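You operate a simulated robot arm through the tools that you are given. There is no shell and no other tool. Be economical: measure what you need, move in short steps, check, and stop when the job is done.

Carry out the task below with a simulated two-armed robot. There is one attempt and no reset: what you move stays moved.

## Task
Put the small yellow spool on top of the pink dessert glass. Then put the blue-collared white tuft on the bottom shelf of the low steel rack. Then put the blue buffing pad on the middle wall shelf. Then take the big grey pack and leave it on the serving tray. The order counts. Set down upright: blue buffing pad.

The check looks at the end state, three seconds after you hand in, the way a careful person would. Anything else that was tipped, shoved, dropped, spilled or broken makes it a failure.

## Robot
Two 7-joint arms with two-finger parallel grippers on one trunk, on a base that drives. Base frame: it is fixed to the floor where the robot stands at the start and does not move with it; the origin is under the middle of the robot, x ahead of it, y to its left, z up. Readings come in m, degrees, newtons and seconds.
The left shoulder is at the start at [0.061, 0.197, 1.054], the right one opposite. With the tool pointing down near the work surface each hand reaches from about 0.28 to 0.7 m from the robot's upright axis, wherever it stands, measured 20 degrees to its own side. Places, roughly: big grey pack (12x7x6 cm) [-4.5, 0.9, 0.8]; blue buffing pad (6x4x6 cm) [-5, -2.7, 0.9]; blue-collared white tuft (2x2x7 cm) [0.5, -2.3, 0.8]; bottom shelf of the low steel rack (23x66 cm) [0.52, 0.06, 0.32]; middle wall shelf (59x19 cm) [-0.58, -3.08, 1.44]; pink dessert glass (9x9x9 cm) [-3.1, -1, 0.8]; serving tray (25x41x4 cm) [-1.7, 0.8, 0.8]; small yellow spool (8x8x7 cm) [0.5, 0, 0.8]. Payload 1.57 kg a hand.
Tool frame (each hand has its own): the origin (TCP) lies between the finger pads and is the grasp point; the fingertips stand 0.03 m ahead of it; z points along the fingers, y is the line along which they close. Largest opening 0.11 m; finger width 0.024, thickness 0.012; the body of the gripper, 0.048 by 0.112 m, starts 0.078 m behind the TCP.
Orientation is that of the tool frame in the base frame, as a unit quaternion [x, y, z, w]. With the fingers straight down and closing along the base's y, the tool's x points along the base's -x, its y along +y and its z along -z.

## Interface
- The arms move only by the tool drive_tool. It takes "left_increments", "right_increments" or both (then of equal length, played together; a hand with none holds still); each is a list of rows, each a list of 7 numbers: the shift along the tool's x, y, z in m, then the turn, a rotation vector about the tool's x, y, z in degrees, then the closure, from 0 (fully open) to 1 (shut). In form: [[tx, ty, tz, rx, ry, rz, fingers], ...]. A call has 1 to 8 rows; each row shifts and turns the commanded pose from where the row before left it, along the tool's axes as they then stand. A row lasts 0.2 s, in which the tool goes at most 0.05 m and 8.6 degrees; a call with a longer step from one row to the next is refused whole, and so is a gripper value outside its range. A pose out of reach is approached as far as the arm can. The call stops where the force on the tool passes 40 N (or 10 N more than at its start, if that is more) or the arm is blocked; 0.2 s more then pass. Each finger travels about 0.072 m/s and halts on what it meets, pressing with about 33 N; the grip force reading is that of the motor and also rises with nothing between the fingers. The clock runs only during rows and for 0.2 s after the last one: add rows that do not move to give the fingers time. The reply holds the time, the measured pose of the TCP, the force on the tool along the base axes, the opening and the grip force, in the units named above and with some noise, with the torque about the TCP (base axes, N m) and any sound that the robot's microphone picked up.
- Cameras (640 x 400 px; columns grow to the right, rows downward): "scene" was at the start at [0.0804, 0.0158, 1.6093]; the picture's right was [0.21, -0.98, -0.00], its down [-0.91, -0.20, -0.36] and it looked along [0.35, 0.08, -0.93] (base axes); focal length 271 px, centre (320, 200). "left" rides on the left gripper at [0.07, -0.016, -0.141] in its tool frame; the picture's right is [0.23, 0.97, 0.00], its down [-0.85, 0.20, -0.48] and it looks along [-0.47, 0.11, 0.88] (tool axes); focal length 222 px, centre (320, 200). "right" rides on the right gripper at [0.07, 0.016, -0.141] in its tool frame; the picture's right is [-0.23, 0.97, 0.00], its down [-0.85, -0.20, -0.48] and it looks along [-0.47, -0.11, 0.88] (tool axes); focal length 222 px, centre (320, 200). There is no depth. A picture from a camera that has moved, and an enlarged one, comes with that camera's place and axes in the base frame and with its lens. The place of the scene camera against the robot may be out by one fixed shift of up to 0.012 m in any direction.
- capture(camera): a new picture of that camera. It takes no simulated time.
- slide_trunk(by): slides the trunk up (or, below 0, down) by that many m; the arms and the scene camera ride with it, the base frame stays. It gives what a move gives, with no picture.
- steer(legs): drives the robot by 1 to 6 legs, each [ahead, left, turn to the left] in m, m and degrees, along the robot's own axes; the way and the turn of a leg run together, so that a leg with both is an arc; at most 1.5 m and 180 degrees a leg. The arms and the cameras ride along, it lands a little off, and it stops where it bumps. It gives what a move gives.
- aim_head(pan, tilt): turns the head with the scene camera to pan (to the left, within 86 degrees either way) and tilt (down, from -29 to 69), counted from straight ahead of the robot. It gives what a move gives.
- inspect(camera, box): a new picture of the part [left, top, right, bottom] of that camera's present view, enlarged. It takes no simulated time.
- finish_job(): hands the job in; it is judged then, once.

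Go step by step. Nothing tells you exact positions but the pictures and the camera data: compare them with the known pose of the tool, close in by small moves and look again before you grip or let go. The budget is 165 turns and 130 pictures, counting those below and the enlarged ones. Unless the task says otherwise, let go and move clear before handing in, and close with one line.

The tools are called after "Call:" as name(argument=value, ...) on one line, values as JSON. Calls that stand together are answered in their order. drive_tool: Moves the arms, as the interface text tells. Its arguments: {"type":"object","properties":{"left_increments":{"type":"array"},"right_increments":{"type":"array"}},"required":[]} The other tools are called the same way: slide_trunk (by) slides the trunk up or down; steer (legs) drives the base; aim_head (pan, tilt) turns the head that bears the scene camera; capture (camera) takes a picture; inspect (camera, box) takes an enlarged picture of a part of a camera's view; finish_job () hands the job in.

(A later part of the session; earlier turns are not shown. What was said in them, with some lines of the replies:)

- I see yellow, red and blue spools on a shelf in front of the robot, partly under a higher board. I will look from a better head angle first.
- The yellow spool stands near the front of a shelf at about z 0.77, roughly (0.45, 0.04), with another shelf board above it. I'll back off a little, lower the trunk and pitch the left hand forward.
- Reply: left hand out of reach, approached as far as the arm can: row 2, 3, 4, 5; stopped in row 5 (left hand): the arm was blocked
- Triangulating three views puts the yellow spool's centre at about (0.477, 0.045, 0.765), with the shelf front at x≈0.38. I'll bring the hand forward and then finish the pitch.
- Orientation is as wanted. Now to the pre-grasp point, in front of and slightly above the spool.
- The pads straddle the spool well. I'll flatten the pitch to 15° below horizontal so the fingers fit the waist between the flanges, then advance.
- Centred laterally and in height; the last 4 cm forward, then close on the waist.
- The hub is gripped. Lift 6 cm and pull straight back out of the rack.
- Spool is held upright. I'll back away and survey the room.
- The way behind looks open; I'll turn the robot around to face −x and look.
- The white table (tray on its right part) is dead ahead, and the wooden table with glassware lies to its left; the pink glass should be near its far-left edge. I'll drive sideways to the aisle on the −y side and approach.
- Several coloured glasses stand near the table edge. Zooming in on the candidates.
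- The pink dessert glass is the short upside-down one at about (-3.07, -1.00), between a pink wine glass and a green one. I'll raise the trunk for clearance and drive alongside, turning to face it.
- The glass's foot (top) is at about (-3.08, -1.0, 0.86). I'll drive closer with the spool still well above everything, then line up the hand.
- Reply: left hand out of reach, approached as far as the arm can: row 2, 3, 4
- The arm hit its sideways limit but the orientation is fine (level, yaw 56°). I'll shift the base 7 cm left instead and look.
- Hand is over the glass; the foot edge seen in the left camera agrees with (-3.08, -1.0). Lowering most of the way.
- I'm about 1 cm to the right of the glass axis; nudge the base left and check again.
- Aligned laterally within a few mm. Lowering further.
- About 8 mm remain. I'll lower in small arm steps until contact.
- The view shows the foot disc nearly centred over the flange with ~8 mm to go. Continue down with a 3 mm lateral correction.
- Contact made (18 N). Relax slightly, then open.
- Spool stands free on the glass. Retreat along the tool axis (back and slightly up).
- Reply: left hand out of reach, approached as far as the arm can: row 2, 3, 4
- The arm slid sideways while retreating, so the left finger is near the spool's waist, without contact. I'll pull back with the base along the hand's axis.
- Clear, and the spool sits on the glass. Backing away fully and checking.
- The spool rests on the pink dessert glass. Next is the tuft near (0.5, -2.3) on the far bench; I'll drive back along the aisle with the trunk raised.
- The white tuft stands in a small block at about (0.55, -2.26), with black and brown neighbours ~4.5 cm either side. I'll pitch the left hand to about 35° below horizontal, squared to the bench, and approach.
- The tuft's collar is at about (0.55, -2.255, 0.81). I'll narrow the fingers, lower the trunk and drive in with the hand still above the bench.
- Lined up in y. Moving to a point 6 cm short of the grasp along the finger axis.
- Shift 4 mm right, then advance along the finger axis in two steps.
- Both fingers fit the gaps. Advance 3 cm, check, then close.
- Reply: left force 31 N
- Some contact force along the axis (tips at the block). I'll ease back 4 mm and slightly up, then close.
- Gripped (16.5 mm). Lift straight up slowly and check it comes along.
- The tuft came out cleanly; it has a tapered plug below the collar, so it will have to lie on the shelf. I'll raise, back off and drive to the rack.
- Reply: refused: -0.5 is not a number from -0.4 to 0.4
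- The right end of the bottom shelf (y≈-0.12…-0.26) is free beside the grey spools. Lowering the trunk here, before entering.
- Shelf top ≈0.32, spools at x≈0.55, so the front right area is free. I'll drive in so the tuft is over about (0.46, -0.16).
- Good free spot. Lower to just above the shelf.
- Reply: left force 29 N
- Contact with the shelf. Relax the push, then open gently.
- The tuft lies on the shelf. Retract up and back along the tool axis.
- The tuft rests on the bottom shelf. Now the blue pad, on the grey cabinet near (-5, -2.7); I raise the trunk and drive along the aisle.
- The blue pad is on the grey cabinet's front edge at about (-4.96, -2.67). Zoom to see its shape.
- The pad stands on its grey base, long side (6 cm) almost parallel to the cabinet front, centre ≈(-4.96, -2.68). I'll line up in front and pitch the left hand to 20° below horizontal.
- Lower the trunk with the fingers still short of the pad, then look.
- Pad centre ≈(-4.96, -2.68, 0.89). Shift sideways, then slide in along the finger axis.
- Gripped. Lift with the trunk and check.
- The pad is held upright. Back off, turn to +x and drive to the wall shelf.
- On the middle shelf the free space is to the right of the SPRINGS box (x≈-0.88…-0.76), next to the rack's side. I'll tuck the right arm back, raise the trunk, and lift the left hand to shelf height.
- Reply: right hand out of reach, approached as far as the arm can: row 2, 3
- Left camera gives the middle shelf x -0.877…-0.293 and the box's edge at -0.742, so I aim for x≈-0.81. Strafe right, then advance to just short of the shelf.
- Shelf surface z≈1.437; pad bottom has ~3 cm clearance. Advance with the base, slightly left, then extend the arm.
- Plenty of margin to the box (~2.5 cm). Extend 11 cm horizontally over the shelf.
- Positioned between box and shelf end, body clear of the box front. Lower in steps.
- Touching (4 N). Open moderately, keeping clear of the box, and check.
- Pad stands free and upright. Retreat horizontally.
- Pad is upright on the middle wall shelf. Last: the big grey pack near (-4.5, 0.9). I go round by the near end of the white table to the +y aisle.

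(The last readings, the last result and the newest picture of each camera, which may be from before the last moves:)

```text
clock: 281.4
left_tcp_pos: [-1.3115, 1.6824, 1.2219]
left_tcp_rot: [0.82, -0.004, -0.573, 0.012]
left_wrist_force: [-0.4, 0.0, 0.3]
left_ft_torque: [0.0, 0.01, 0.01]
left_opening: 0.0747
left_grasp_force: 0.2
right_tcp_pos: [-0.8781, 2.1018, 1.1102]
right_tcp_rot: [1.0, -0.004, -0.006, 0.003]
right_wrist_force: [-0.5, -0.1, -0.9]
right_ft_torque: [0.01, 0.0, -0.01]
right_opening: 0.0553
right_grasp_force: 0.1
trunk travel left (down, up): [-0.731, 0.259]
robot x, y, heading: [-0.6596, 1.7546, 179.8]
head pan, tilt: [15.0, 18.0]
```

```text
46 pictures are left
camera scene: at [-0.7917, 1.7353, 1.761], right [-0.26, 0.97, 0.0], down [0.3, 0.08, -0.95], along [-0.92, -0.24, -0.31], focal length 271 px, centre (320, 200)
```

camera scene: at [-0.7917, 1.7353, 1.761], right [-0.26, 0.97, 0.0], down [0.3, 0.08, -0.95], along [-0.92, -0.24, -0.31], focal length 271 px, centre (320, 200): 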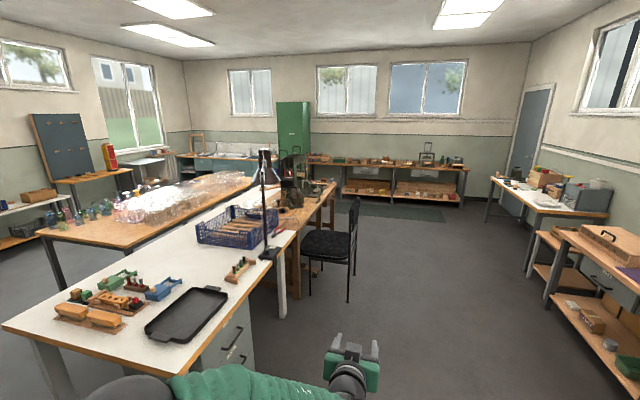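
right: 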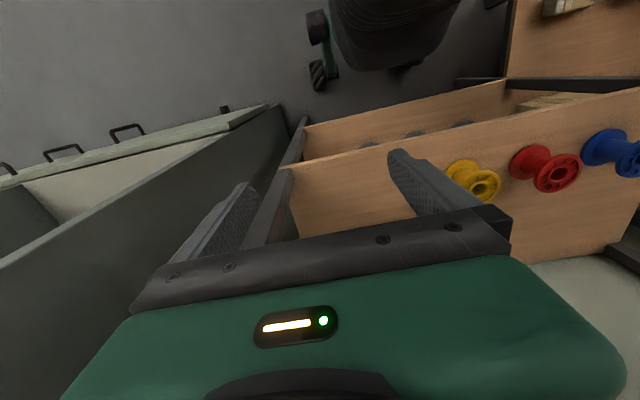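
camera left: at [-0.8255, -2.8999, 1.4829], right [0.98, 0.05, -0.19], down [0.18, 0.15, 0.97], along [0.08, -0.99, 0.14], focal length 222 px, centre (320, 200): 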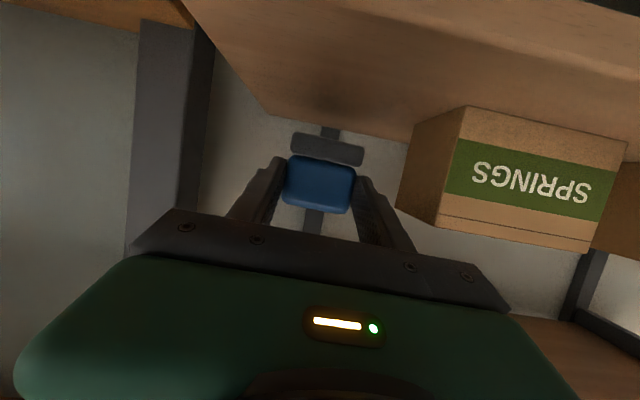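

There's a chair beside the table at about (-2.9, 1.1), so I'll pass at y≈2.0 and look at the table's far end.

Call:
steer(legs=[[0, -0.28, 0], [1.4, 0, 0], [1.4, 0, 0], [0.4, 0, 0]])

Call:
aim_head(pan=55, tilt=25)

Call:
capture(camera="scene")

```text
clock: 298.6
left_tcp_pos: [-4.5079, 1.9678, 1.2238]
left_tcp_rot: [0.819, -0.005, -0.574, 0.012]
left_wrist_force: [-0.3, 1.2, -0.2]
left_ft_torque: [0.02, -0.01, -0.02]
left_opening: 0.075
left_grasp_force: 0.0
right_tcp_pos: [-4.0769, 2.387, 1.1101]
right_tcp_rot: [1.0, -0.004, -0.007, 0.004]
right_wrist_force: [-0.1, -0.1, 0.3]
right_ft_torque: [-0.02, -0.05, 0.02]
right_opening: 0.0548
right_grasp_force: 0.0
trunk travel left (down, up): [-0.731, 0.259]
robot x, y, heading: [-3.8643, 2.0377, 179.8]
head pan, tilt: [15.0, 18.0]
```

```text
clock: 299.7
left_tcp_pos: [-4.509, 1.9678, 1.2223]
left_tcp_rot: [0.819, -0.004, -0.573, 0.012]
left_wrist_force: [-0.2, 0.7, 0.0]
left_ft_torque: [-0.01, -0.02, -0.01]
left_opening: 0.0747
left_grasp_force: 0.1
right_tcp_pos: [-4.0779, 2.3872, 1.109]
right_tcp_rot: [1.0, -0.003, -0.006, 0.004]
right_wrist_force: [1.3, -0.4, 0.3]
right_ft_torque: [-0.01, 0.01, -0.01]
right_opening: 0.0548
right_grasp_force: 0.1
trunk travel left (down, up): [-0.731, 0.259]
robot x, y, heading: [-3.8598, 2.0416, 180.0]
head pan, tilt: [55.0, 25.0]
```

```text
45 pictures are left
camera scene: at [-3.9537, 1.9692, 1.7498], right [-0.82, 0.58, 0.0], down [0.24, 0.34, -0.91], along [-0.52, -0.74, -0.42], focal length 271 px, centre (320, 200)
```

scene: 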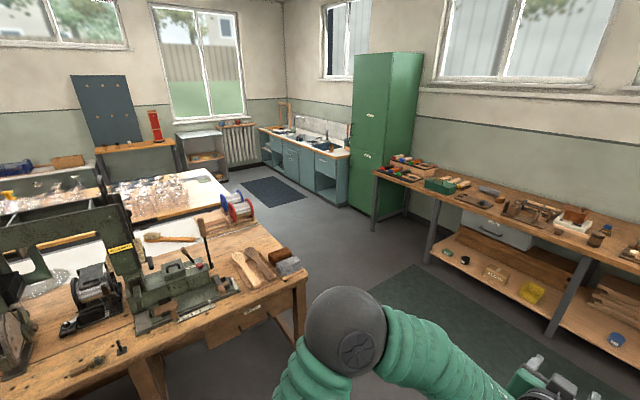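

The grey pack is at the table's far corner (~(-4.5, 0.89)). Zoom in.

Call:
inspect(camera="scene", box=[220, 220, 332, 290])

```text
5.71 times, centred on (276, 255) of scene
camera zoom: at [-3.9537, 1.9692, 1.7498], right [-0.82, 0.58, 0.0], down [0.24, 0.34, -0.91], along [-0.52, -0.74, -0.42], focal length 1550 px, centre (571, -114)
```

zoom: 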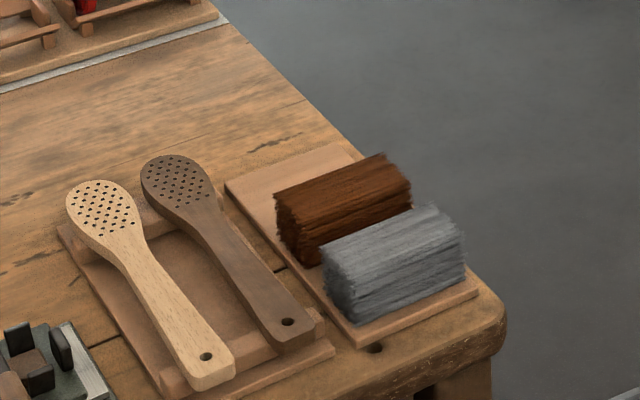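

It's a 12 cm bundle lying along x, right beside a brown one, on a small board. I'll grasp across its 7 cm width from above with the right hand, standing at the table's far end facing +x.

Call:
steer(legs=[[1.4, 0, 0], [0, 0, 180], [0, -0.95, 0]])

Call:
drive_tool(left_increments=[[0.01, 0.02, -0.028, 0, 0, 0, 0.3], [0.01, 0.02, -0.028, 0, 0, 0, 0.3], [0.01, 0.02, -0.028, 0, 0, 0, 0.3], [0.01, 0.02, -0.028, 0, 0, 0, 0.3], [0, 0, 0, 0, 0, 0, 0.3], [0, 0, 0, 0, 0, 0, 0.3]], right_increments=[[-0.035, 0.02, 0, 0, 0, 0, 0.3], [-0.035, 0.02, 0, 0, 0, 0, 0.1], [-0.035, 0.02, 0, 0, 0, 0, 0], [-0.035, 0.02, 0, 0, 0, 0, 0], [-0.035, 0.02, 0, 0, 0, 0, 0], [-0.035, 0.02, 0, 0, 0, 0, 0]])

Call:
aim_head(pan=0, tilt=50)

Call:
capture(camera="scene")

Call:
capture(camera="right")

```text
clock: 318.5
left_tcp_pos: [-4.6269, 1.1659, 1.223]
left_tcp_rot: [0.008, 0.819, 0.008, 0.574]
left_wrist_force: [1.0, 1.0, -0.3]
left_ft_torque: [0.01, -0.01, 0.03]
left_opening: 0.0747
left_grasp_force: 0.0
right_tcp_pos: [-5.065, 0.7533, 1.1109]
right_tcp_rot: [0.01, 1.0, 0.002, 0.007]
right_wrist_force: [0.3, 0.5, -0.1]
right_ft_torque: [-0.02, -0.03, -0.02]
right_opening: 0.0552
right_grasp_force: 0.0
trunk travel left (down, up): [-0.731, 0.259]
robot x, y, heading: [-5.2761, 1.1002, -0.8]
head pan, tilt: [55.0, 25.0]
```

```text
clock: 319.9
left_tcp_pos: [-4.7425, 1.2466, 1.2246]
left_tcp_rot: [0.009, 0.82, 0.007, 0.573]
left_wrist_force: [0.2, 0.1, 0.3]
left_ft_torque: [0.02, -0.02, 0.02]
left_opening: 0.0769
left_grasp_force: 0.1
right_tcp_pos: [-4.8504, 0.8673, 1.1125]
right_tcp_rot: [0.01, 1.0, 0.003, 0.005]
right_wrist_force: [-0.2, -0.2, 0.1]
right_ft_torque: [-0.02, -0.01, 0.0]
right_opening: 0.11
right_grasp_force: 0.0
trunk travel left (down, up): [-0.731, 0.259]
robot x, y, heading: [-5.2711, 1.1009, -0.9]
head pan, tilt: [55.0, 25.0]
```

```text
clock: 321.1
left_tcp_pos: [-4.7451, 1.2462, 1.2256]
left_tcp_rot: [0.009, 0.819, 0.008, 0.573]
left_wrist_force: [-0.1, -0.3, 0.5]
left_ft_torque: [-0.02, -0.02, 0.0]
left_opening: 0.0769
left_grasp_force: 0.1
right_tcp_pos: [-4.8521, 0.8659, 1.1137]
right_tcp_rot: [0.011, 1.0, 0.003, 0.006]
right_wrist_force: [-1.2, 0.3, 0.2]
right_ft_torque: [-0.02, 0.01, -0.03]
right_opening: 0.1098
right_grasp_force: 0.0
trunk travel left (down, up): [-0.731, 0.259]
robot x, y, heading: [-5.275, 1.1007, -1.1]
head pan, tilt: [0.0, 50.0]
```

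```text
43 pictures are left
camera scene: at [-5.1707, 1.1038, 1.7121], right [-0.02, -1.0, 0.0], down [-0.77, 0.01, -0.64], along [0.64, -0.01, -0.77], focal length 271 px, centre (320, 200)
```

scene: 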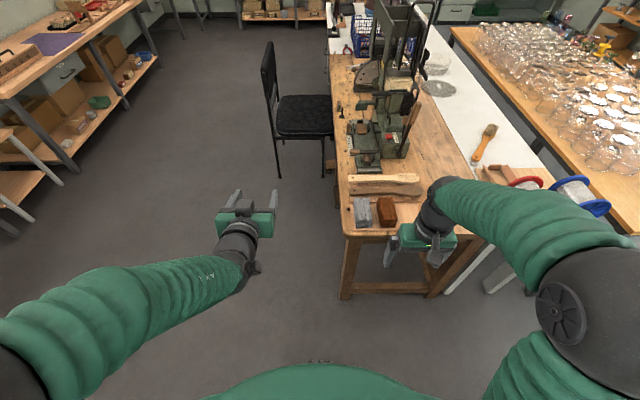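

```text
42 pictures are left
camera right: at [-4.924, 0.8834, 1.254], right [0.25, 0.97, 0.01], down [0.85, -0.22, 0.49], along [0.47, -0.11, -0.87], focal length 222 px, centre (320, 200)
```

right: 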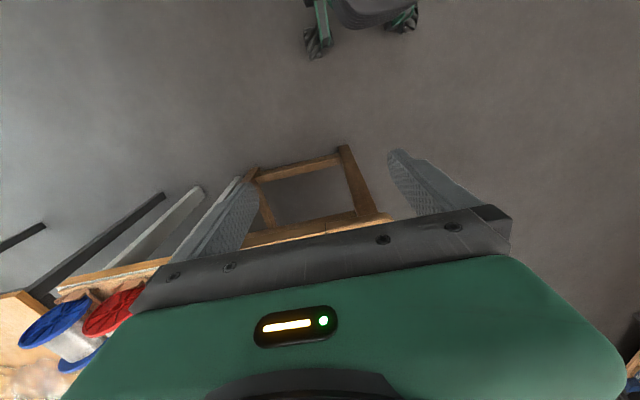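

Call:
inspect(camera="scene", box=[330, 165, 442, 235])

```text
5.71 times, centred on (386, 200) of scene
camera zoom: at [-5.1707, 1.1038, 1.7121], right [-0.02, -1.0, 0.0], down [-0.77, 0.01, -0.64], along [0.64, -0.01, -0.77], focal length 1550 px, centre (-57, 200)
```

zoom: 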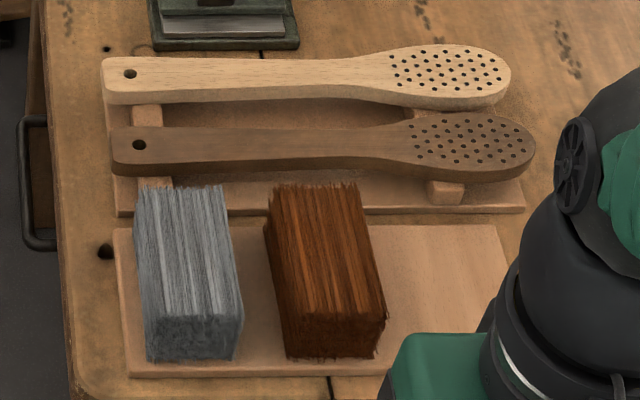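

There's a ~2.5 cm gap between the bundles; the grey one spans about y 0.887–0.954, x -4.56…-4.45, top ≈0.855. I'll drive in and move the right hand above it, fingers partly open.

Call:
steer(legs=[[0.22, 0.06, 0]])

Call:
drive_tool(right_increments=[[-0.04, 0, 0.02, 0, 0, 0, 0.1], [-0.04, 0, 0.02, 0, 0, 0, 0.236], [-0.03, 0, 0.02, 0, 0, 0, 0.236], [0, 0, 0.04, 0, 0, 0, 0.236], [0, 0, 0.03, 0, 0, 0, 0.236]])

Call:
capture(camera="right")

Call:
inspect(camera="scene", box=[280, 200, 440, 300])

```text
clock: 322.8
left_tcp_pos: [-4.5281, 1.3021, 1.2287]
left_tcp_rot: [0.01, 0.819, 0.009, 0.574]
left_wrist_force: [0.5, -0.3, -0.6]
left_ft_torque: [-0.03, 0.02, 0.0]
left_opening: 0.0772
left_grasp_force: 0.1
right_tcp_pos: [-4.6343, 0.923, 1.1153]
right_tcp_rot: [0.011, 1.0, 0.005, 0.007]
right_wrist_force: [-0.3, -0.1, -0.4]
right_ft_torque: [0.03, 0.0, -0.01]
right_opening: 0.1101
right_grasp_force: 0.0
trunk travel left (down, up): [-0.731, 0.259]
robot x, y, heading: [-5.0532, 1.1588, -0.9]
head pan, tilt: [0.0, 50.0]
```

```text
clock: 324.0
left_tcp_pos: [-4.5247, 1.3035, 1.2262]
left_tcp_rot: [0.009, 0.819, 0.009, 0.574]
left_wrist_force: [-0.2, 0.1, 0.5]
left_ft_torque: [-0.02, -0.02, 0.01]
left_opening: 0.077
left_grasp_force: 0.1
right_tcp_pos: [-4.5188, 0.9227, 0.9851]
right_tcp_rot: [0.009, 1.0, 0.003, 0.006]
right_wrist_force: [0.4, 0.7, -0.3]
right_ft_torque: [0.0, -0.02, 0.01]
right_opening: 0.084
right_grasp_force: 0.1
trunk travel left (down, up): [-0.731, 0.259]
robot x, y, heading: [-5.0545, 1.1581, -1.0]
head pan, tilt: [0.0, 50.0]
```

```text
40 pictures are left
camera right: at [-4.5905, 0.9394, 1.1263], right [0.25, 0.97, 0.01], down [0.84, -0.22, 0.49], along [0.47, -0.11, -0.87], focal length 222 px, centre (320, 200)
```

right: 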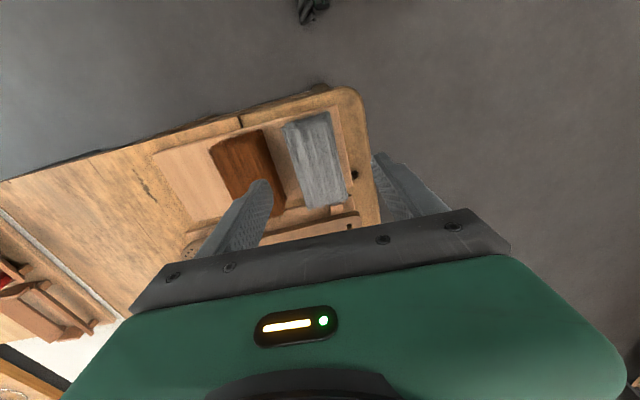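

```text
4.00 times, centred on (360, 250) of scene
camera zoom: at [-4.949, 1.1607, 1.7121], right [-0.02, -1.0, 0.0], down [-0.77, 0.01, -0.64], along [0.64, -0.01, -0.77], focal length 1085 px, centre (160, 0)
```

zoom: 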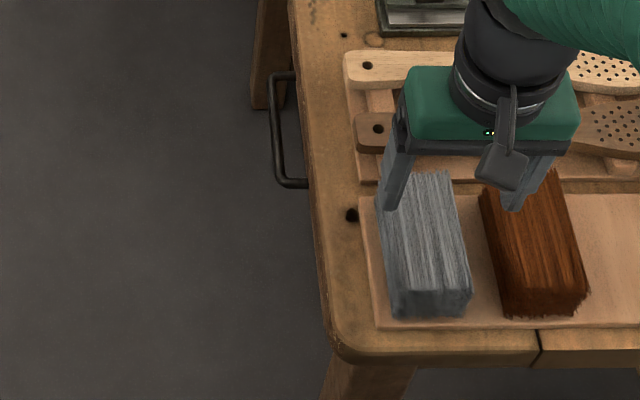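

Right camera says pack centre ≈(-4.497, 0.913), gap centre y≈0.872. Narrow to 7.5 cm, shift, and descend to just above the tops.

Call:
drive_tool(right_increments=[[-0.02, -0.0067, 0, 0, 0, 0, 0.318], [0, 0, 0.04, 0, 0, 0, 0.318], [0, 0, 0.04, 0, 0, 0, 0.318]])

Call:
capture(camera="right")

Call:
inspect(camera="scene", box=[340, 220, 436, 280])

```text
clock: 324.8
left_tcp_pos: [-4.5237, 1.3025, 1.2269]
left_tcp_rot: [0.009, 0.82, 0.009, 0.572]
left_wrist_force: [-0.7, 0.2, -0.2]
left_ft_torque: [-0.02, 0.03, 0.04]
left_opening: 0.0768
left_grasp_force: 0.0
right_tcp_pos: [-4.4999, 0.916, 0.9068]
right_tcp_rot: [0.011, 1.0, 0.004, 0.006]
right_wrist_force: [-0.8, 0.7, 0.3]
right_ft_torque: [-0.01, 0.02, 0.0]
right_opening: 0.0751
right_grasp_force: 0.1
trunk travel left (down, up): [-0.731, 0.259]
robot x, y, heading: [-5.0566, 1.1612, -1.0]
head pan, tilt: [0.0, 50.0]
```

```text
38 pictures are left
camera right: at [-4.5707, 0.9322, 1.0463], right [0.25, 0.97, 0.01], down [0.84, -0.22, 0.49], along [0.47, -0.11, -0.87], focal length 222 px, centre (320, 200)
```

right: 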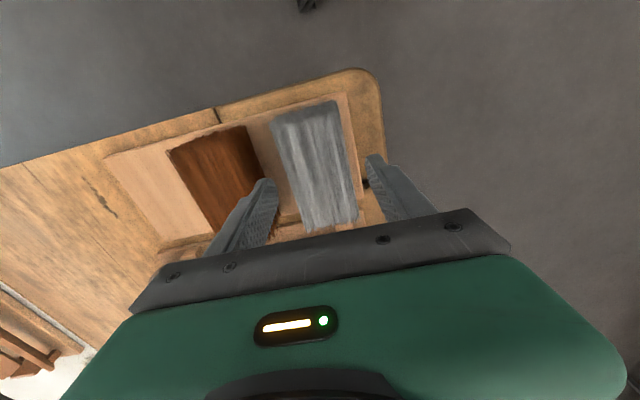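

```text
6.67 times, centred on (388, 250) of scene
camera zoom: at [-4.9483, 1.1603, 1.7121], right [-0.02, -1.0, 0.0], down [-0.77, 0.01, -0.64], along [0.64, -0.01, -0.77], focal length 1808 px, centre (-133, -133)
```

zoom: 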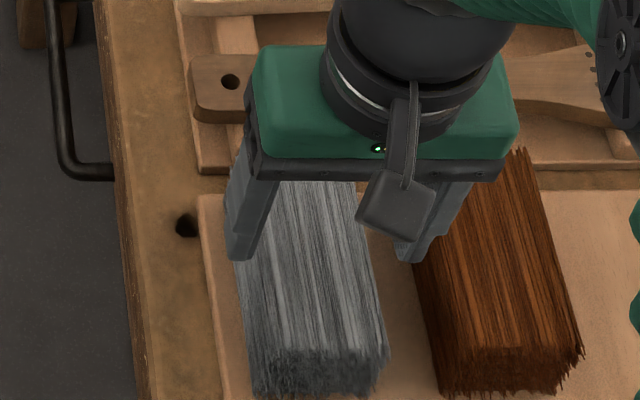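

Shift 3 mm toward +y to be safe from the brown bundle, then descend in small steps.

Call:
drive_tool(right_increments=[[0, 0.003, 0, 0, 0, 0, 0.318], [0, 0, 0.02, 0, 0, 0, 0.318], [0, 0, 0.015, 0, 0, 0, 0.318]])

Call:
inspect(camera="scene", box=[340, 220, 436, 280])

Call:
inspect(camera="right", box=[200, 100, 424, 240])

```text
clock: 325.7
left_tcp_pos: [-4.5285, 1.3037, 1.2272]
left_tcp_rot: [0.009, 0.818, 0.008, 0.575]
left_wrist_force: [0.1, 0.6, 0.3]
left_ft_torque: [0.0, -0.02, 0.0]
left_opening: 0.077
left_grasp_force: 0.1
right_tcp_pos: [-4.5005, 0.9185, 0.8776]
right_tcp_rot: [0.011, 1.0, 0.003, 0.008]
right_wrist_force: [-3.8, 0.7, 10.4]
right_ft_torque: [-0.35, 0.28, -0.1]
right_opening: 0.0748
right_grasp_force: 0.0
trunk travel left (down, up): [-0.731, 0.259]
robot x, y, heading: [-5.057, 1.1597, -0.9]
head pan, tilt: [0.0, 50.0]
stopped in row 3 (right hand): the force on the tool passed its limit at 44 N (the readings are from after the stop); the commanded pose is now the measured one
```

```text
6.67 times, centred on (388, 250) of scene
camera zoom: at [-4.9541, 1.1625, 1.7123], right [-0.02, -1.0, 0.0], down [-0.77, 0.01, -0.64], along [0.64, -0.01, -0.77], focal length 1808 px, centre (-133, -133)
```

zoom: 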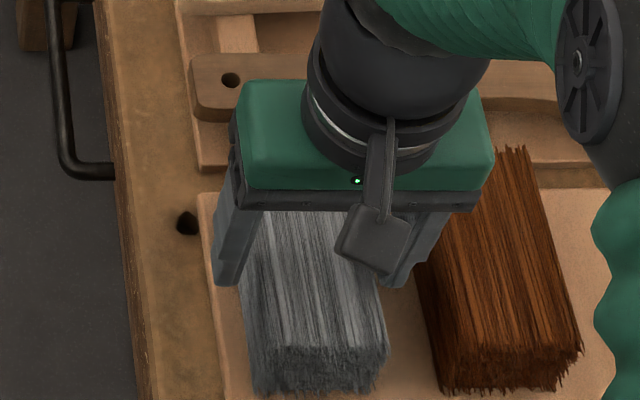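

```text
2.86 times, centred on (312, 170) of right
camera zoom: at [-4.5725, 0.936, 1.0174], right [0.25, 0.97, 0.01], down [0.84, -0.22, 0.49], along [0.48, -0.11, -0.87], focal length 635 px, centre (343, 286)
```

zoom: 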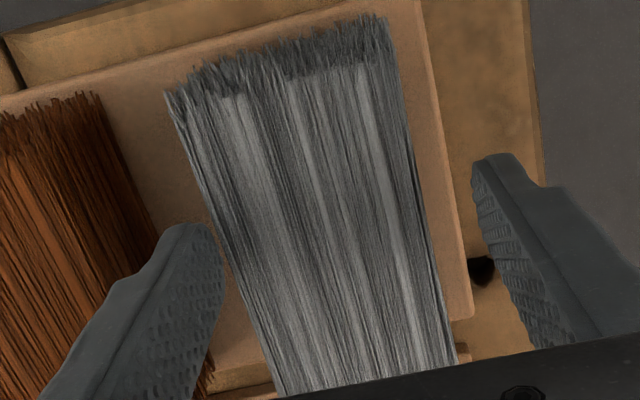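

The right finger touched the brown bundle's edge; the gap is only ~18 mm, centred at y≈0.878. Lift a bit, shift 3 mm to +y and try again gently.

Call:
drive_tool(right_increments=[[0, 0, -0.01, 0, 0, 0, 0.318], [0, 0.003, 0, 0, 0, 0, 0.318], [0, 0, 0.006, 0, 0, 0, 0.318], [0, 0, 0.005, 0, 0, 0, 0.318], [0, 0, 0.005, 0, 0, 0, 0.318]])

Call:
inspect(camera="right", box=[200, 100, 424, 240])

```text
clock: 327.1
left_tcp_pos: [-4.5306, 1.3071, 1.2288]
left_tcp_rot: [0.009, 0.818, 0.007, 0.575]
left_wrist_force: [0.1, 0.0, -0.3]
left_ft_torque: [-0.02, 0.02, -0.05]
left_opening: 0.0772
left_grasp_force: 0.1
right_tcp_pos: [-4.4978, 0.9202, 0.876]
right_tcp_rot: [0.011, 1.0, 0.0, 0.013]
right_wrist_force: [-11.1, 1.5, 28.0]
right_ft_torque: [-1.03, 0.66, -0.48]
right_opening: 0.0743
right_grasp_force: 0.1
trunk travel left (down, up): [-0.731, 0.259]
robot x, y, heading: [-5.0495, 1.1608, -0.9]
head pan, tilt: [0.0, 50.0]
stopped in row 5 (right hand): the force on the tool passed its limit at 43 N (the readings are from after the stop); the commanded pose is now the measured one
```

```text
2.86 times, centred on (312, 170) of right
camera zoom: at [-4.5713, 0.939, 1.0161], right [0.25, 0.97, 0.01], down [0.84, -0.22, 0.5], along [0.49, -0.12, -0.87], focal length 635 px, centre (343, 286)
```

zoom: 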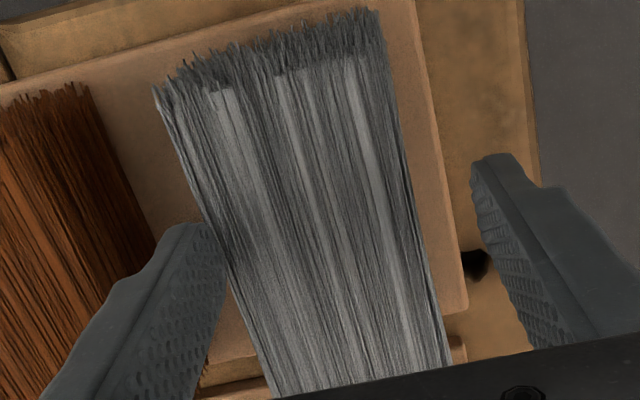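

Force analysis puts the contact on the grey bundle's own upper edge, inner corner of the finger. I'll lift and view the gap from directly above before deciding.

Call:
drive_tool(right_increments=[[0, 0, -0.04, 0, 0, 0, 0.318], [0, 0, -0.04, 0, 0, 0, 0.318], [-0.035, -0.03, 0, 0, 0, 0, 0.318], [-0.035, -0.03, 0, 0, 0, 0, 0.318]])

Call:
inspect(camera="right", box=[230, 20, 406, 130])

```text
clock: 328.1
left_tcp_pos: [-4.5222, 1.2997, 1.2251]
left_tcp_rot: [0.01, 0.82, 0.009, 0.572]
left_wrist_force: [-0.3, -0.4, -0.2]
left_ft_torque: [0.02, 0.03, 0.06]
left_opening: 0.0771
left_grasp_force: 0.0
right_tcp_pos: [-4.4266, 0.8553, 0.9525]
right_tcp_rot: [0.01, 1.0, 0.003, 0.009]
right_wrist_force: [-0.5, -0.4, -0.6]
right_ft_torque: [0.03, -0.01, 0.02]
right_opening: 0.0752
right_grasp_force: 0.1
trunk travel left (down, up): [-0.731, 0.259]
robot x, y, heading: [-5.0546, 1.1555, -0.6]
head pan, tilt: [0.0, 50.0]
```

```text
3.64 times, centred on (318, 75) of right
camera zoom: at [-4.4986, 0.8729, 1.0914], right [0.25, 0.97, 0.01], down [0.84, -0.22, 0.49], along [0.48, -0.11, -0.87], focal length 808 px, centre (327, 654)
```

zoom: 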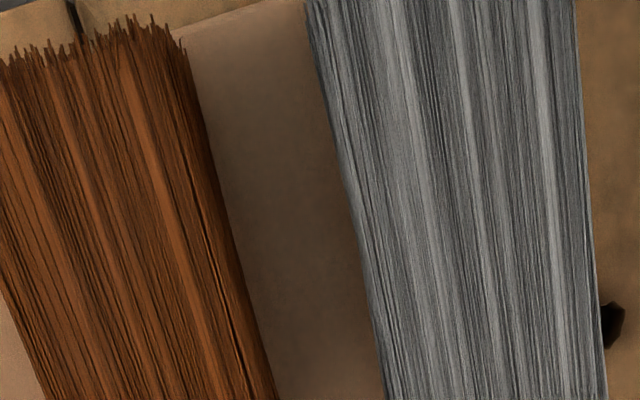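

Seen from straight above, the gap is really y 0.850–0.882 and the grey bundle 0.882–0.941. So the right TCP y is 0.911. Re-position and descend.

Call:
drive_tool(right_increments=[[0.035, 0.028, 0, 0, 0, 0, 0.318], [0.035, 0.0277, 0, 0, 0, 0, 0.318], [0, 0, 0.03, 0, 0, 0, 0.318], [0, 0, 0.02, 0, 0, 0, 0.318]])

```text
clock: 329.1
left_tcp_pos: [-4.5254, 1.3006, 1.2266]
left_tcp_rot: [0.01, 0.819, 0.009, 0.574]
left_wrist_force: [0.6, 0.0, -0.3]
left_ft_torque: [0.02, -0.03, 0.02]
left_opening: 0.0768
left_grasp_force: 0.0
right_tcp_pos: [-4.4961, 0.9139, 0.904]
right_tcp_rot: [0.01, 1.0, 0.003, 0.011]
right_wrist_force: [-0.7, -0.1, -0.5]
right_ft_torque: [0.02, 0.05, 0.02]
right_opening: 0.0753
right_grasp_force: 0.0
trunk travel left (down, up): [-0.731, 0.259]
robot x, y, heading: [-5.0526, 1.1507, -0.6]
head pan, tilt: [0.0, 50.0]
```

Call:
drive_tool(right_increments=[[0, -0.003, 0, 0, 0, 0, 0.318], [0, 0, 0.012, 0, 0, 0, 0.318], [0, 0, 0.012, 0, 0, 0, 0.318], [0, 0, 0.01, 0, 0, 0, 0.318]])

Call:
capture(camera="right")

```text
clock: 330.1
left_tcp_pos: [-4.5256, 1.3028, 1.2267]
left_tcp_rot: [0.01, 0.819, 0.008, 0.574]
left_wrist_force: [-0.2, 0.4, 0.0]
left_ft_torque: [-0.02, 0.0, -0.02]
left_opening: 0.0769
left_grasp_force: 0.0
right_tcp_pos: [-4.4956, 0.9127, 0.8692]
right_tcp_rot: [0.01, 1.0, 0.001, 0.011]
right_wrist_force: [0.3, -0.5, 0.4]
right_ft_torque: [0.04, 0.01, 0.01]
right_opening: 0.0751
right_grasp_force: 0.1
trunk travel left (down, up): [-0.731, 0.259]
robot x, y, heading: [-5.0522, 1.1604, -0.7]
head pan, tilt: [0.0, 50.0]
```

```text
32 pictures are left
camera right: at [-4.5682, 0.9297, 1.0081], right [0.25, 0.97, 0.01], down [0.84, -0.22, 0.5], along [0.48, -0.12, -0.87], focal length 222 px, centre (320, 200)
```

right: 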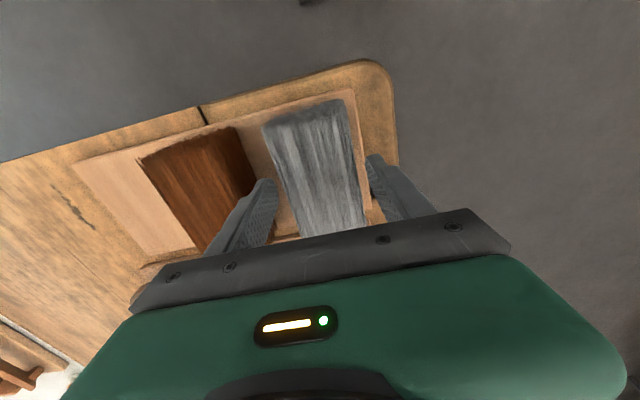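

Fingers straddle the pack without contact now. Down another 2.8 cm and close.

Call:
drive_tool(right_increments=[[0, -0.001, 0.01, 0, 0, 0, 0.318], [0, 0, 0.01, 0, 0, 0, 0.318], [0, 0, 0.008, 0, 0, 0, 0.318], [0, 0, 0, 0, 0, 0, 0.45], [0, 0, 0, 0, 0, 0, 0.6], [0, 0, 0, 0, 0, 0, 0.7], [0, 0, 0, 0, 0, 0, 0.7]])

Call:
capture(camera="right")

```text
clock: 331.6
left_tcp_pos: [-4.5251, 1.3028, 1.2268]
left_tcp_rot: [0.009, 0.819, 0.009, 0.574]
left_wrist_force: [0.1, 0.4, -0.3]
left_ft_torque: [0.01, 0.03, 0.02]
left_opening: 0.0769
left_grasp_force: 0.2
right_tcp_pos: [-4.4957, 0.9126, 0.8394]
right_tcp_rot: [0.01, 1.0, 0.002, 0.011]
right_wrist_force: [-0.1, 0.3, 0.1]
right_ft_torque: [-0.01, 0.02, -0.06]
right_opening: 0.062
right_grasp_force: 32.4
trunk travel left (down, up): [-0.731, 0.259]
robot x, y, heading: [-5.0565, 1.158, -0.8]
head pan, tilt: [0.0, 50.0]
```

```text
31 pictures are left
camera right: at [-4.5681, 0.9295, 0.98], right [0.25, 0.97, 0.01], down [0.84, -0.22, 0.5], along [0.48, -0.12, -0.87], focal length 222 px, centre (320, 200)
```

right: 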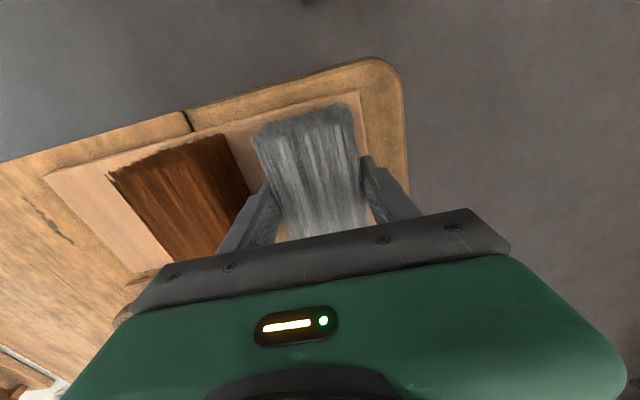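

Gripped. Lift slowly with the trunk.

Call:
drive_tool(right_increments=[[0, 0, -0.015, 0, 0, 0, 0.75], [0, 0, -0.015, 0, 0, 0, 0.75]])

Call:
slide_trunk(by=0.2)

Call:
capture(camera="scene")

```text
clock: 332.2
left_tcp_pos: [-4.5254, 1.3033, 1.2264]
left_tcp_rot: [0.009, 0.819, 0.009, 0.574]
left_wrist_force: [0.2, -0.1, -0.7]
left_ft_torque: [0.0, 0.01, -0.01]
left_opening: 0.0771
left_grasp_force: 0.2
right_tcp_pos: [-4.4952, 0.9119, 0.8715]
right_tcp_rot: [0.01, 1.0, 0.002, 0.011]
right_wrist_force: [0.6, -0.5, -3.4]
right_ft_torque: [-0.02, 0.02, -0.05]
right_opening: 0.062
right_grasp_force: 33.4
trunk travel left (down, up): [-0.731, 0.259]
robot x, y, heading: [-5.0556, 1.1608, -0.6]
head pan, tilt: [0.0, 50.0]
```

```text
clock: 334.4
left_tcp_pos: [-4.5253, 1.3027, 1.427]
left_tcp_rot: [0.009, 0.819, 0.009, 0.574]
left_wrist_force: [0.9, -0.6, -0.9]
left_ft_torque: [0.01, -0.01, -0.01]
left_opening: 0.0771
left_grasp_force: 0.0
right_tcp_pos: [-4.4947, 0.9116, 1.071]
right_tcp_rot: [0.01, 1.0, 0.001, 0.011]
right_wrist_force: [-0.7, 0.1, -1.7]
right_ft_torque: [-0.02, 0.01, 0.0]
right_opening: 0.0623
right_grasp_force: 33.0
trunk travel left (down, up): [-0.931, 0.059]
robot x, y, heading: [-5.0559, 1.1637, -0.8]
head pan, tilt: [0.0, 50.0]
```

```text
30 pictures are left
camera scene: at [-4.9484, 1.1605, 1.912], right [-0.02, -1.0, 0.0], down [-0.77, 0.01, -0.64], along [0.64, -0.01, -0.77], focal length 271 px, centre (320, 200)
```

scene: 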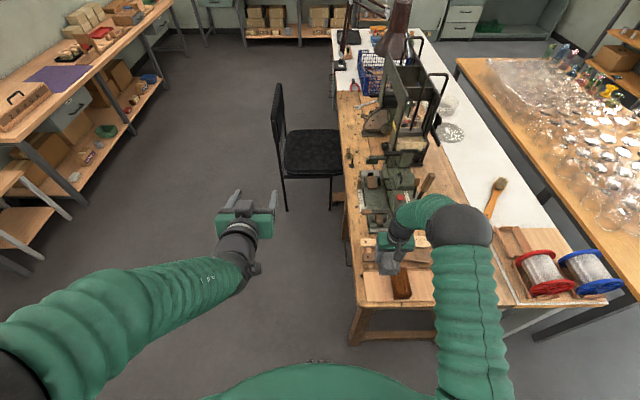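

Pack in hand, brown bundle undisturbed. Back out, go round by the aisle and approach the tray from the +y side.

Call:
steer(legs=[[-0.3, 0, 0], [0, 0.93, 0.8], [1.4, 0, 0], [1.4, 0, 0], [1.15, 0, 0]])

Call:
steer(legs=[[0, 0, -90]])

Call:
capture(camera="scene")

```text
clock: 359.6
left_tcp_pos: [-0.8675, 2.217, 1.4284]
left_tcp_rot: [0.008, 0.819, 0.01, 0.573]
left_wrist_force: [1.4, 0.3, -0.4]
left_ft_torque: [-0.02, 0.01, -0.05]
left_opening: 0.0771
left_grasp_force: 0.1
right_tcp_pos: [-0.8354, 1.8251, 1.0714]
right_tcp_rot: [0.008, 1.0, 0.002, 0.012]
right_wrist_force: [-0.1, 0.7, -2.6]
right_ft_torque: [0.02, 0.02, -0.01]
right_opening: 0.0619
right_grasp_force: 33.4
trunk travel left (down, up): [-0.931, 0.059]
robot x, y, heading: [-1.3929, 2.074, -0.8]
head pan, tilt: [0.0, 50.0]
```

```text
clock: 363.8
left_tcp_pos: [-1.2515, 1.5433, 1.4269]
left_tcp_rot: [0.586, 0.572, -0.401, 0.411]
left_wrist_force: [-0.1, -0.2, -0.4]
left_ft_torque: [0.03, 0.0, 0.0]
left_opening: 0.0768
left_grasp_force: 0.0
right_tcp_pos: [-1.6434, 1.5136, 1.0701]
right_tcp_rot: [0.715, 0.699, -0.008, 0.009]
right_wrist_force: [0.3, -0.1, -2.0]
right_ft_torque: [-0.01, -0.01, 0.03]
right_opening: 0.0619
right_grasp_force: 32.7
trunk travel left (down, up): [-0.931, 0.059]
robot x, y, heading: [-1.3939, 2.0679, -91.2]
head pan, tilt: [0.0, 50.0]
```

```text
29 pictures are left
camera scene: at [-1.4026, 1.9635, 1.9121], right [-1.0, 0.02, 0.0], down [0.01, 0.77, -0.64], along [-0.01, -0.64, -0.77], focal length 271 px, centre (320, 200)
```

scene: 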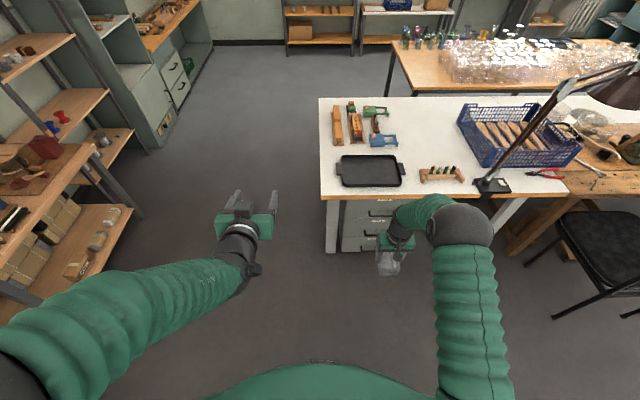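

The tray is at about (-1.72, 0.80), long side along x. Drive in so the pack is above it (still at z≈1.07), then look.

Call:
steer(legs=[[0.69, -0.06, 0]])

Call:
capture(camera="scene")

Call:
capture(camera="right")

```text
clock: 367.6
left_tcp_pos: [-1.3293, 0.852, 1.4274]
left_tcp_rot: [0.588, 0.569, -0.403, 0.411]
left_wrist_force: [0.1, 0.3, -0.1]
left_ft_torque: [0.0, -0.03, 0.01]
left_opening: 0.0769
left_grasp_force: 0.1
right_tcp_pos: [-1.7212, 0.8255, 1.0739]
right_tcp_rot: [0.718, 0.696, -0.007, 0.01]
right_wrist_force: [-0.4, 0.4, -1.5]
right_ft_torque: [0.04, -0.01, -0.01]
right_opening: 0.0621
right_grasp_force: 32.9
trunk travel left (down, up): [-0.931, 0.059]
robot x, y, heading: [-1.4662, 1.3772, -91.5]
head pan, tilt: [0.0, 50.0]
```

```text
28 pictures are left
camera scene: at [-1.4781, 1.2745, 1.9123], right [-1.0, 0.02, 0.0], down [0.02, 0.77, -0.64], along [-0.02, -0.64, -0.77], focal length 271 px, centre (320, 200)
```

scene: 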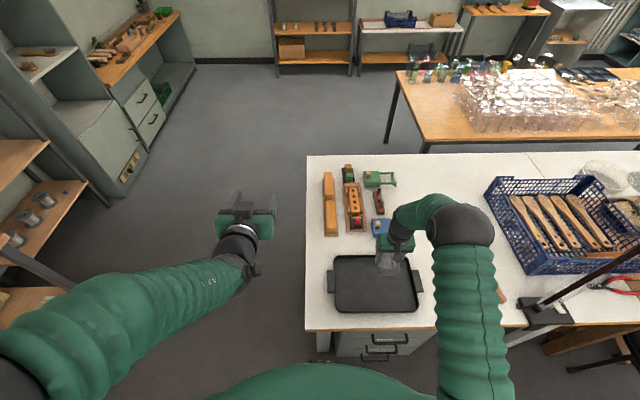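

```text
27 pictures are left
camera right: at [-1.7036, 0.8994, 1.2124], right [0.97, -0.26, 0.01], down [-0.23, -0.84, 0.5], along [-0.12, -0.49, -0.87], focal length 222 px, centre (320, 200)
```

right: 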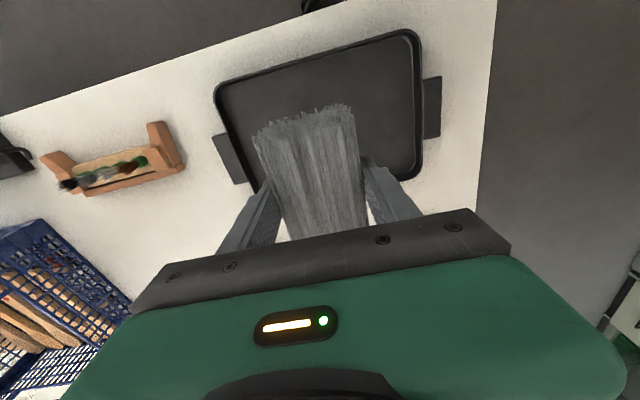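

Tray spans about x -1.87…-1.55, y 0.67…0.91; centre (-1.71, 0.79). Centre the pack over it and lower.

Call:
drive_tool(right_increments=[[-0.018, 0.005, 0, 0, 0, 0, 0.75], [-0.018, 0.005, 0, 0, 0, 0, 0.75]])

Call:
slide_trunk(by=-0.19)

Call:
capture(camera="right")

Call:
inspect(camera="scene", box=[300, 220, 460, 320])

```text
clock: 368.2
left_tcp_pos: [-1.3305, 0.8518, 1.4264]
left_tcp_rot: [0.588, 0.569, -0.402, 0.411]
left_wrist_force: [0.6, 0.0, -0.3]
left_ft_torque: [0.02, 0.02, 0.02]
left_opening: 0.0767
left_grasp_force: 0.1
right_tcp_pos: [-1.7125, 0.7889, 1.0744]
right_tcp_rot: [0.717, 0.697, -0.008, 0.01]
right_wrist_force: [-0.4, -0.1, -1.9]
right_ft_torque: [0.03, -0.05, 0.01]
right_opening: 0.0618
right_grasp_force: 33.7
trunk travel left (down, up): [-0.931, 0.059]
robot x, y, heading: [-1.4694, 1.3796, -91.4]
head pan, tilt: [0.0, 50.0]
```

```text
clock: 370.3
left_tcp_pos: [-1.3298, 0.8526, 1.2376]
left_tcp_rot: [0.588, 0.568, -0.403, 0.411]
left_wrist_force: [-0.5, -0.3, -0.2]
left_ft_torque: [-0.01, -0.01, -0.03]
left_opening: 0.0772
left_grasp_force: 0.0
right_tcp_pos: [-1.7125, 0.7903, 0.8835]
right_tcp_rot: [0.718, 0.696, -0.009, 0.011]
right_wrist_force: [0.1, -0.5, -1.9]
right_ft_torque: [0.06, 0.01, 0.0]
right_opening: 0.062
right_grasp_force: 32.7
trunk travel left (down, up): [-0.741, 0.249]
robot x, y, heading: [-1.4687, 1.3794, -91.4]
head pan, tilt: [0.0, 50.0]
```

```text
26 pictures are left
camera right: at [-1.6939, 0.8627, 1.0231], right [0.97, -0.26, 0.01], down [-0.23, -0.84, 0.5], along [-0.12, -0.49, -0.87], focal length 222 px, centre (320, 200)
```

right: 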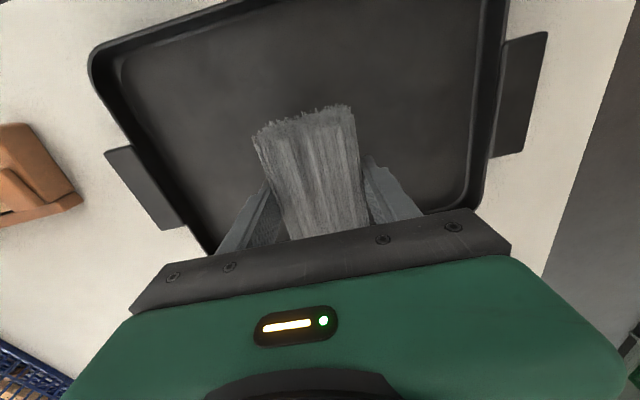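

```text
4.00 times, centred on (380, 270) of scene
camera zoom: at [-1.4785, 1.2715, 1.7221], right [-1.0, 0.02, 0.0], down [0.02, 0.77, -0.64], along [-0.02, -0.64, -0.77], focal length 1085 px, centre (80, -80)
```

zoom: 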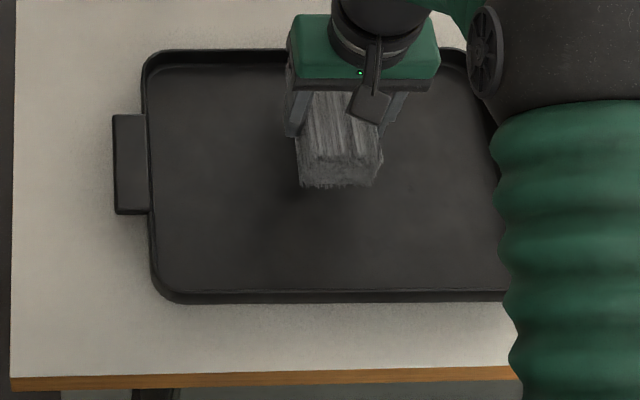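

Well inside the tray. Lower with the arm in steps until contact.

Call:
drive_tool(right_increments=[[0, 0, 0.02, 0, 0, 0, 0.75], [0, 0, 0.02, 0, 0, 0, 0.75], [0, 0, 0.008, 0, 0, 0, 0.75], [0, 0, 0.004, 0, 0, 0, 0.75], [0, 0, 0.004, 0, 0, 0, 0.75], [0, 0, 0.003, 0, 0, 0, 0.75]])

Call:
inspect(camera="scene", box=[300, 220, 460, 320])

```text
clock: 371.7
left_tcp_pos: [-1.3271, 0.8573, 1.2406]
left_tcp_rot: [0.586, 0.569, -0.405, 0.413]
left_wrist_force: [-0.7, 0.3, -0.8]
left_ft_torque: [-0.01, 0.02, 0.01]
left_opening: 0.077
left_grasp_force: 0.1
right_tcp_pos: [-1.7118, 0.7894, 0.8289]
right_tcp_rot: [0.717, 0.696, -0.012, 0.013]
right_wrist_force: [-3.2, 0.8, 33.9]
right_ft_torque: [-0.39, 0.32, -0.21]
right_opening: 0.0609
right_grasp_force: 33.4
trunk travel left (down, up): [-0.741, 0.249]
robot x, y, heading: [-1.4679, 1.3757, -91.4]
head pan, tilt: [0.0, 50.0]
```

```text
4.00 times, centred on (380, 270) of scene
camera zoom: at [-1.4757, 1.2806, 1.7232], right [-1.0, 0.02, 0.0], down [0.02, 0.76, -0.65], along [-0.02, -0.64, -0.76], focal length 1085 px, centre (80, -80)
```

zoom: 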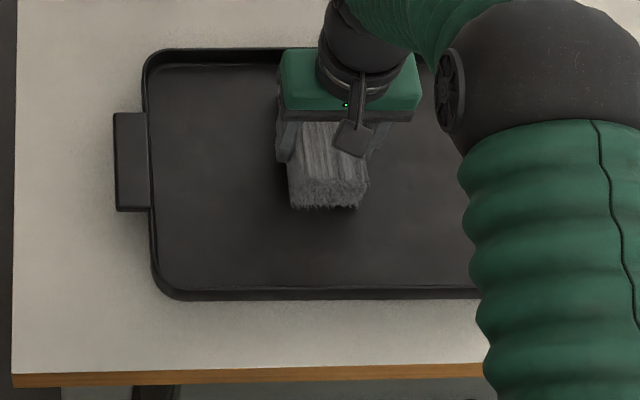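

Pack is on the tray floor (34 N). Relax slightly, then open gradually.

Call:
drive_tool(right_increments=[[0, 0, -0.003, 0, 0, 0, 0.75], [0, 0, 0, 0, 0, 0, 0.4], [0, 0, 0, 0, 0, 0, 0.25], [0, 0, 0, 0, 0, 0, 0.1], [0, 0, 0, 0, 0, 0, 0.1], [0, 0, 0, 0, 0, 0, 0.1]])

Call:
drive_tool(right_increments=[[0, 0, -0.015, 0, 0, 0, 0.1], [0, 0, -0.03, 0, 0, 0, 0.1], [0, 0, -0.04, 0, 0, 0, 0.1], [0, 0, -0.04, 0, 0, 0, 0.1], [0, 0, -0.04, 0, 0, 0, 0.1]])

Call:
capture(camera="right")

```text
clock: 373.1
left_tcp_pos: [-1.3287, 0.8536, 1.2383]
left_tcp_rot: [0.587, 0.569, -0.403, 0.412]
left_wrist_force: [-1.2, 0.2, 0.6]
left_ft_torque: [-0.03, -0.02, -0.02]
left_opening: 0.0769
left_grasp_force: 0.0
right_tcp_pos: [-1.7116, 0.7888, 0.8284]
right_tcp_rot: [0.718, 0.696, -0.008, 0.011]
right_wrist_force: [0.3, -0.4, 0.5]
right_ft_torque: [-0.03, 0.0, 0.0]
right_opening: 0.0991
right_grasp_force: 0.0
trunk travel left (down, up): [-0.741, 0.249]
robot x, y, heading: [-1.4682, 1.3781, -91.5]
head pan, tilt: [0.0, 50.0]
```

```text
clock: 374.3
left_tcp_pos: [-1.3288, 0.8538, 1.2387]
left_tcp_rot: [0.587, 0.569, -0.404, 0.412]
left_wrist_force: [0.1, 1.2, 0.3]
left_ft_torque: [0.01, 0.02, 0.03]
left_opening: 0.077
left_grasp_force: 0.1
right_tcp_pos: [-1.7124, 0.7943, 0.9944]
right_tcp_rot: [0.717, 0.696, -0.01, 0.011]
right_wrist_force: [0.8, -0.4, 0.0]
right_ft_torque: [-0.02, 0.01, 0.0]
right_opening: 0.0987
right_grasp_force: 0.0
trunk travel left (down, up): [-0.741, 0.249]
robot x, y, heading: [-1.4701, 1.3788, -91.7]
head pan, tilt: [0.0, 50.0]
```

```text
23 pictures are left
camera right: at [-1.6944, 0.867, 1.1337], right [0.97, -0.26, 0.01], down [-0.23, -0.84, 0.5], along [-0.12, -0.49, -0.87], focal length 222 px, centre (320, 200)
```

right: 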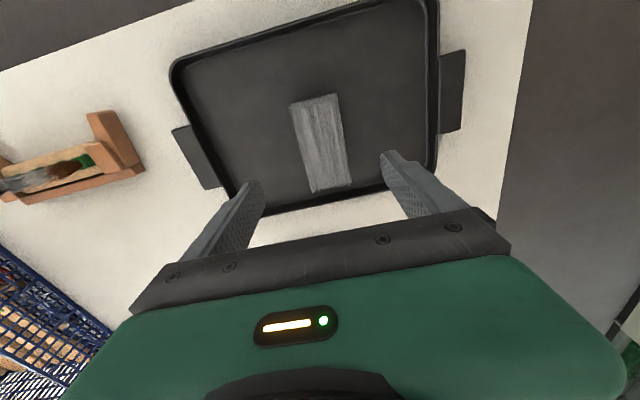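

The pack lies in the middle of the tray. Back away, and take a last look at the spool across the room.

Call:
steer(legs=[[-0.45, 0, 0]])

Call:
aim_head(pan=-30, tilt=18)

Call:
inspect(camera="scene", box=[160, 100, 480, 300])

```text
clock: 377.0
left_tcp_pos: [-1.317, 1.3042, 1.2369]
left_tcp_rot: [0.585, 0.572, -0.4, 0.413]
left_wrist_force: [-0.3, 0.2, -0.9]
left_ft_torque: [-0.01, 0.01, 0.01]
left_opening: 0.0766
left_grasp_force: 0.0
right_tcp_pos: [-1.6972, 1.2403, 0.9923]
right_tcp_rot: [0.714, 0.7, -0.007, 0.011]
right_wrist_force: [0.4, 0.1, 0.7]
right_ft_torque: [-0.03, -0.03, -0.05]
right_opening: 0.0991
right_grasp_force: 0.0
trunk travel left (down, up): [-0.741, 0.249]
robot x, y, heading: [-1.4587, 1.8287, -91.1]
head pan, tilt: [0.0, 50.0]
```

```text
clock: 378.0
left_tcp_pos: [-1.3171, 1.3065, 1.2382]
left_tcp_rot: [0.585, 0.57, -0.402, 0.413]
left_wrist_force: [-0.1, 0.3, -0.4]
left_ft_torque: [0.03, 0.02, -0.02]
left_opening: 0.0769
left_grasp_force: 0.1
right_tcp_pos: [-1.6981, 1.2427, 0.9946]
right_tcp_rot: [0.714, 0.7, -0.007, 0.011]
right_wrist_force: [0.1, -0.6, -0.3]
right_ft_torque: [-0.03, -0.02, 0.0]
right_opening: 0.099
right_grasp_force: 0.0
trunk travel left (down, up): [-0.741, 0.249]
robot x, y, heading: [-1.4575, 1.8271, -91.2]
head pan, tilt: [-30.0, 18.0]
```

```text
2.00 times, centred on (320, 200) of scene
camera zoom: at [-1.5147, 1.7203, 1.7709], right [-0.86, 0.51, 0.0], down [0.16, 0.27, -0.95], along [-0.49, -0.81, -0.31], focal length 542 px, centre (320, 200)
```

zoom: 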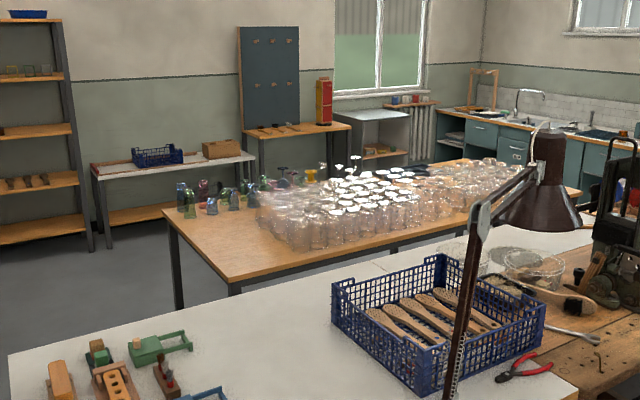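

The yellow spool is still visible on top of its glass (around pixel (311, 175)). All four items are placed and both hands are clear, so I'm handing in.

Call:
finish_job()

```text
The job is handed in.
```

I placed all four items in the order asked and handed the job in: spool on the pink dessert glass, tuft on the rack's bottom shelf, buffing pad upright on the middle wall shelf, grey pack on the serving tray. The tuft lies on its side because its tapered base won't stand. My right fingers pressed twice (about 44 N) on the grey pack or the brown bundle beside it before the grip; nothing looked out of place afterwards.
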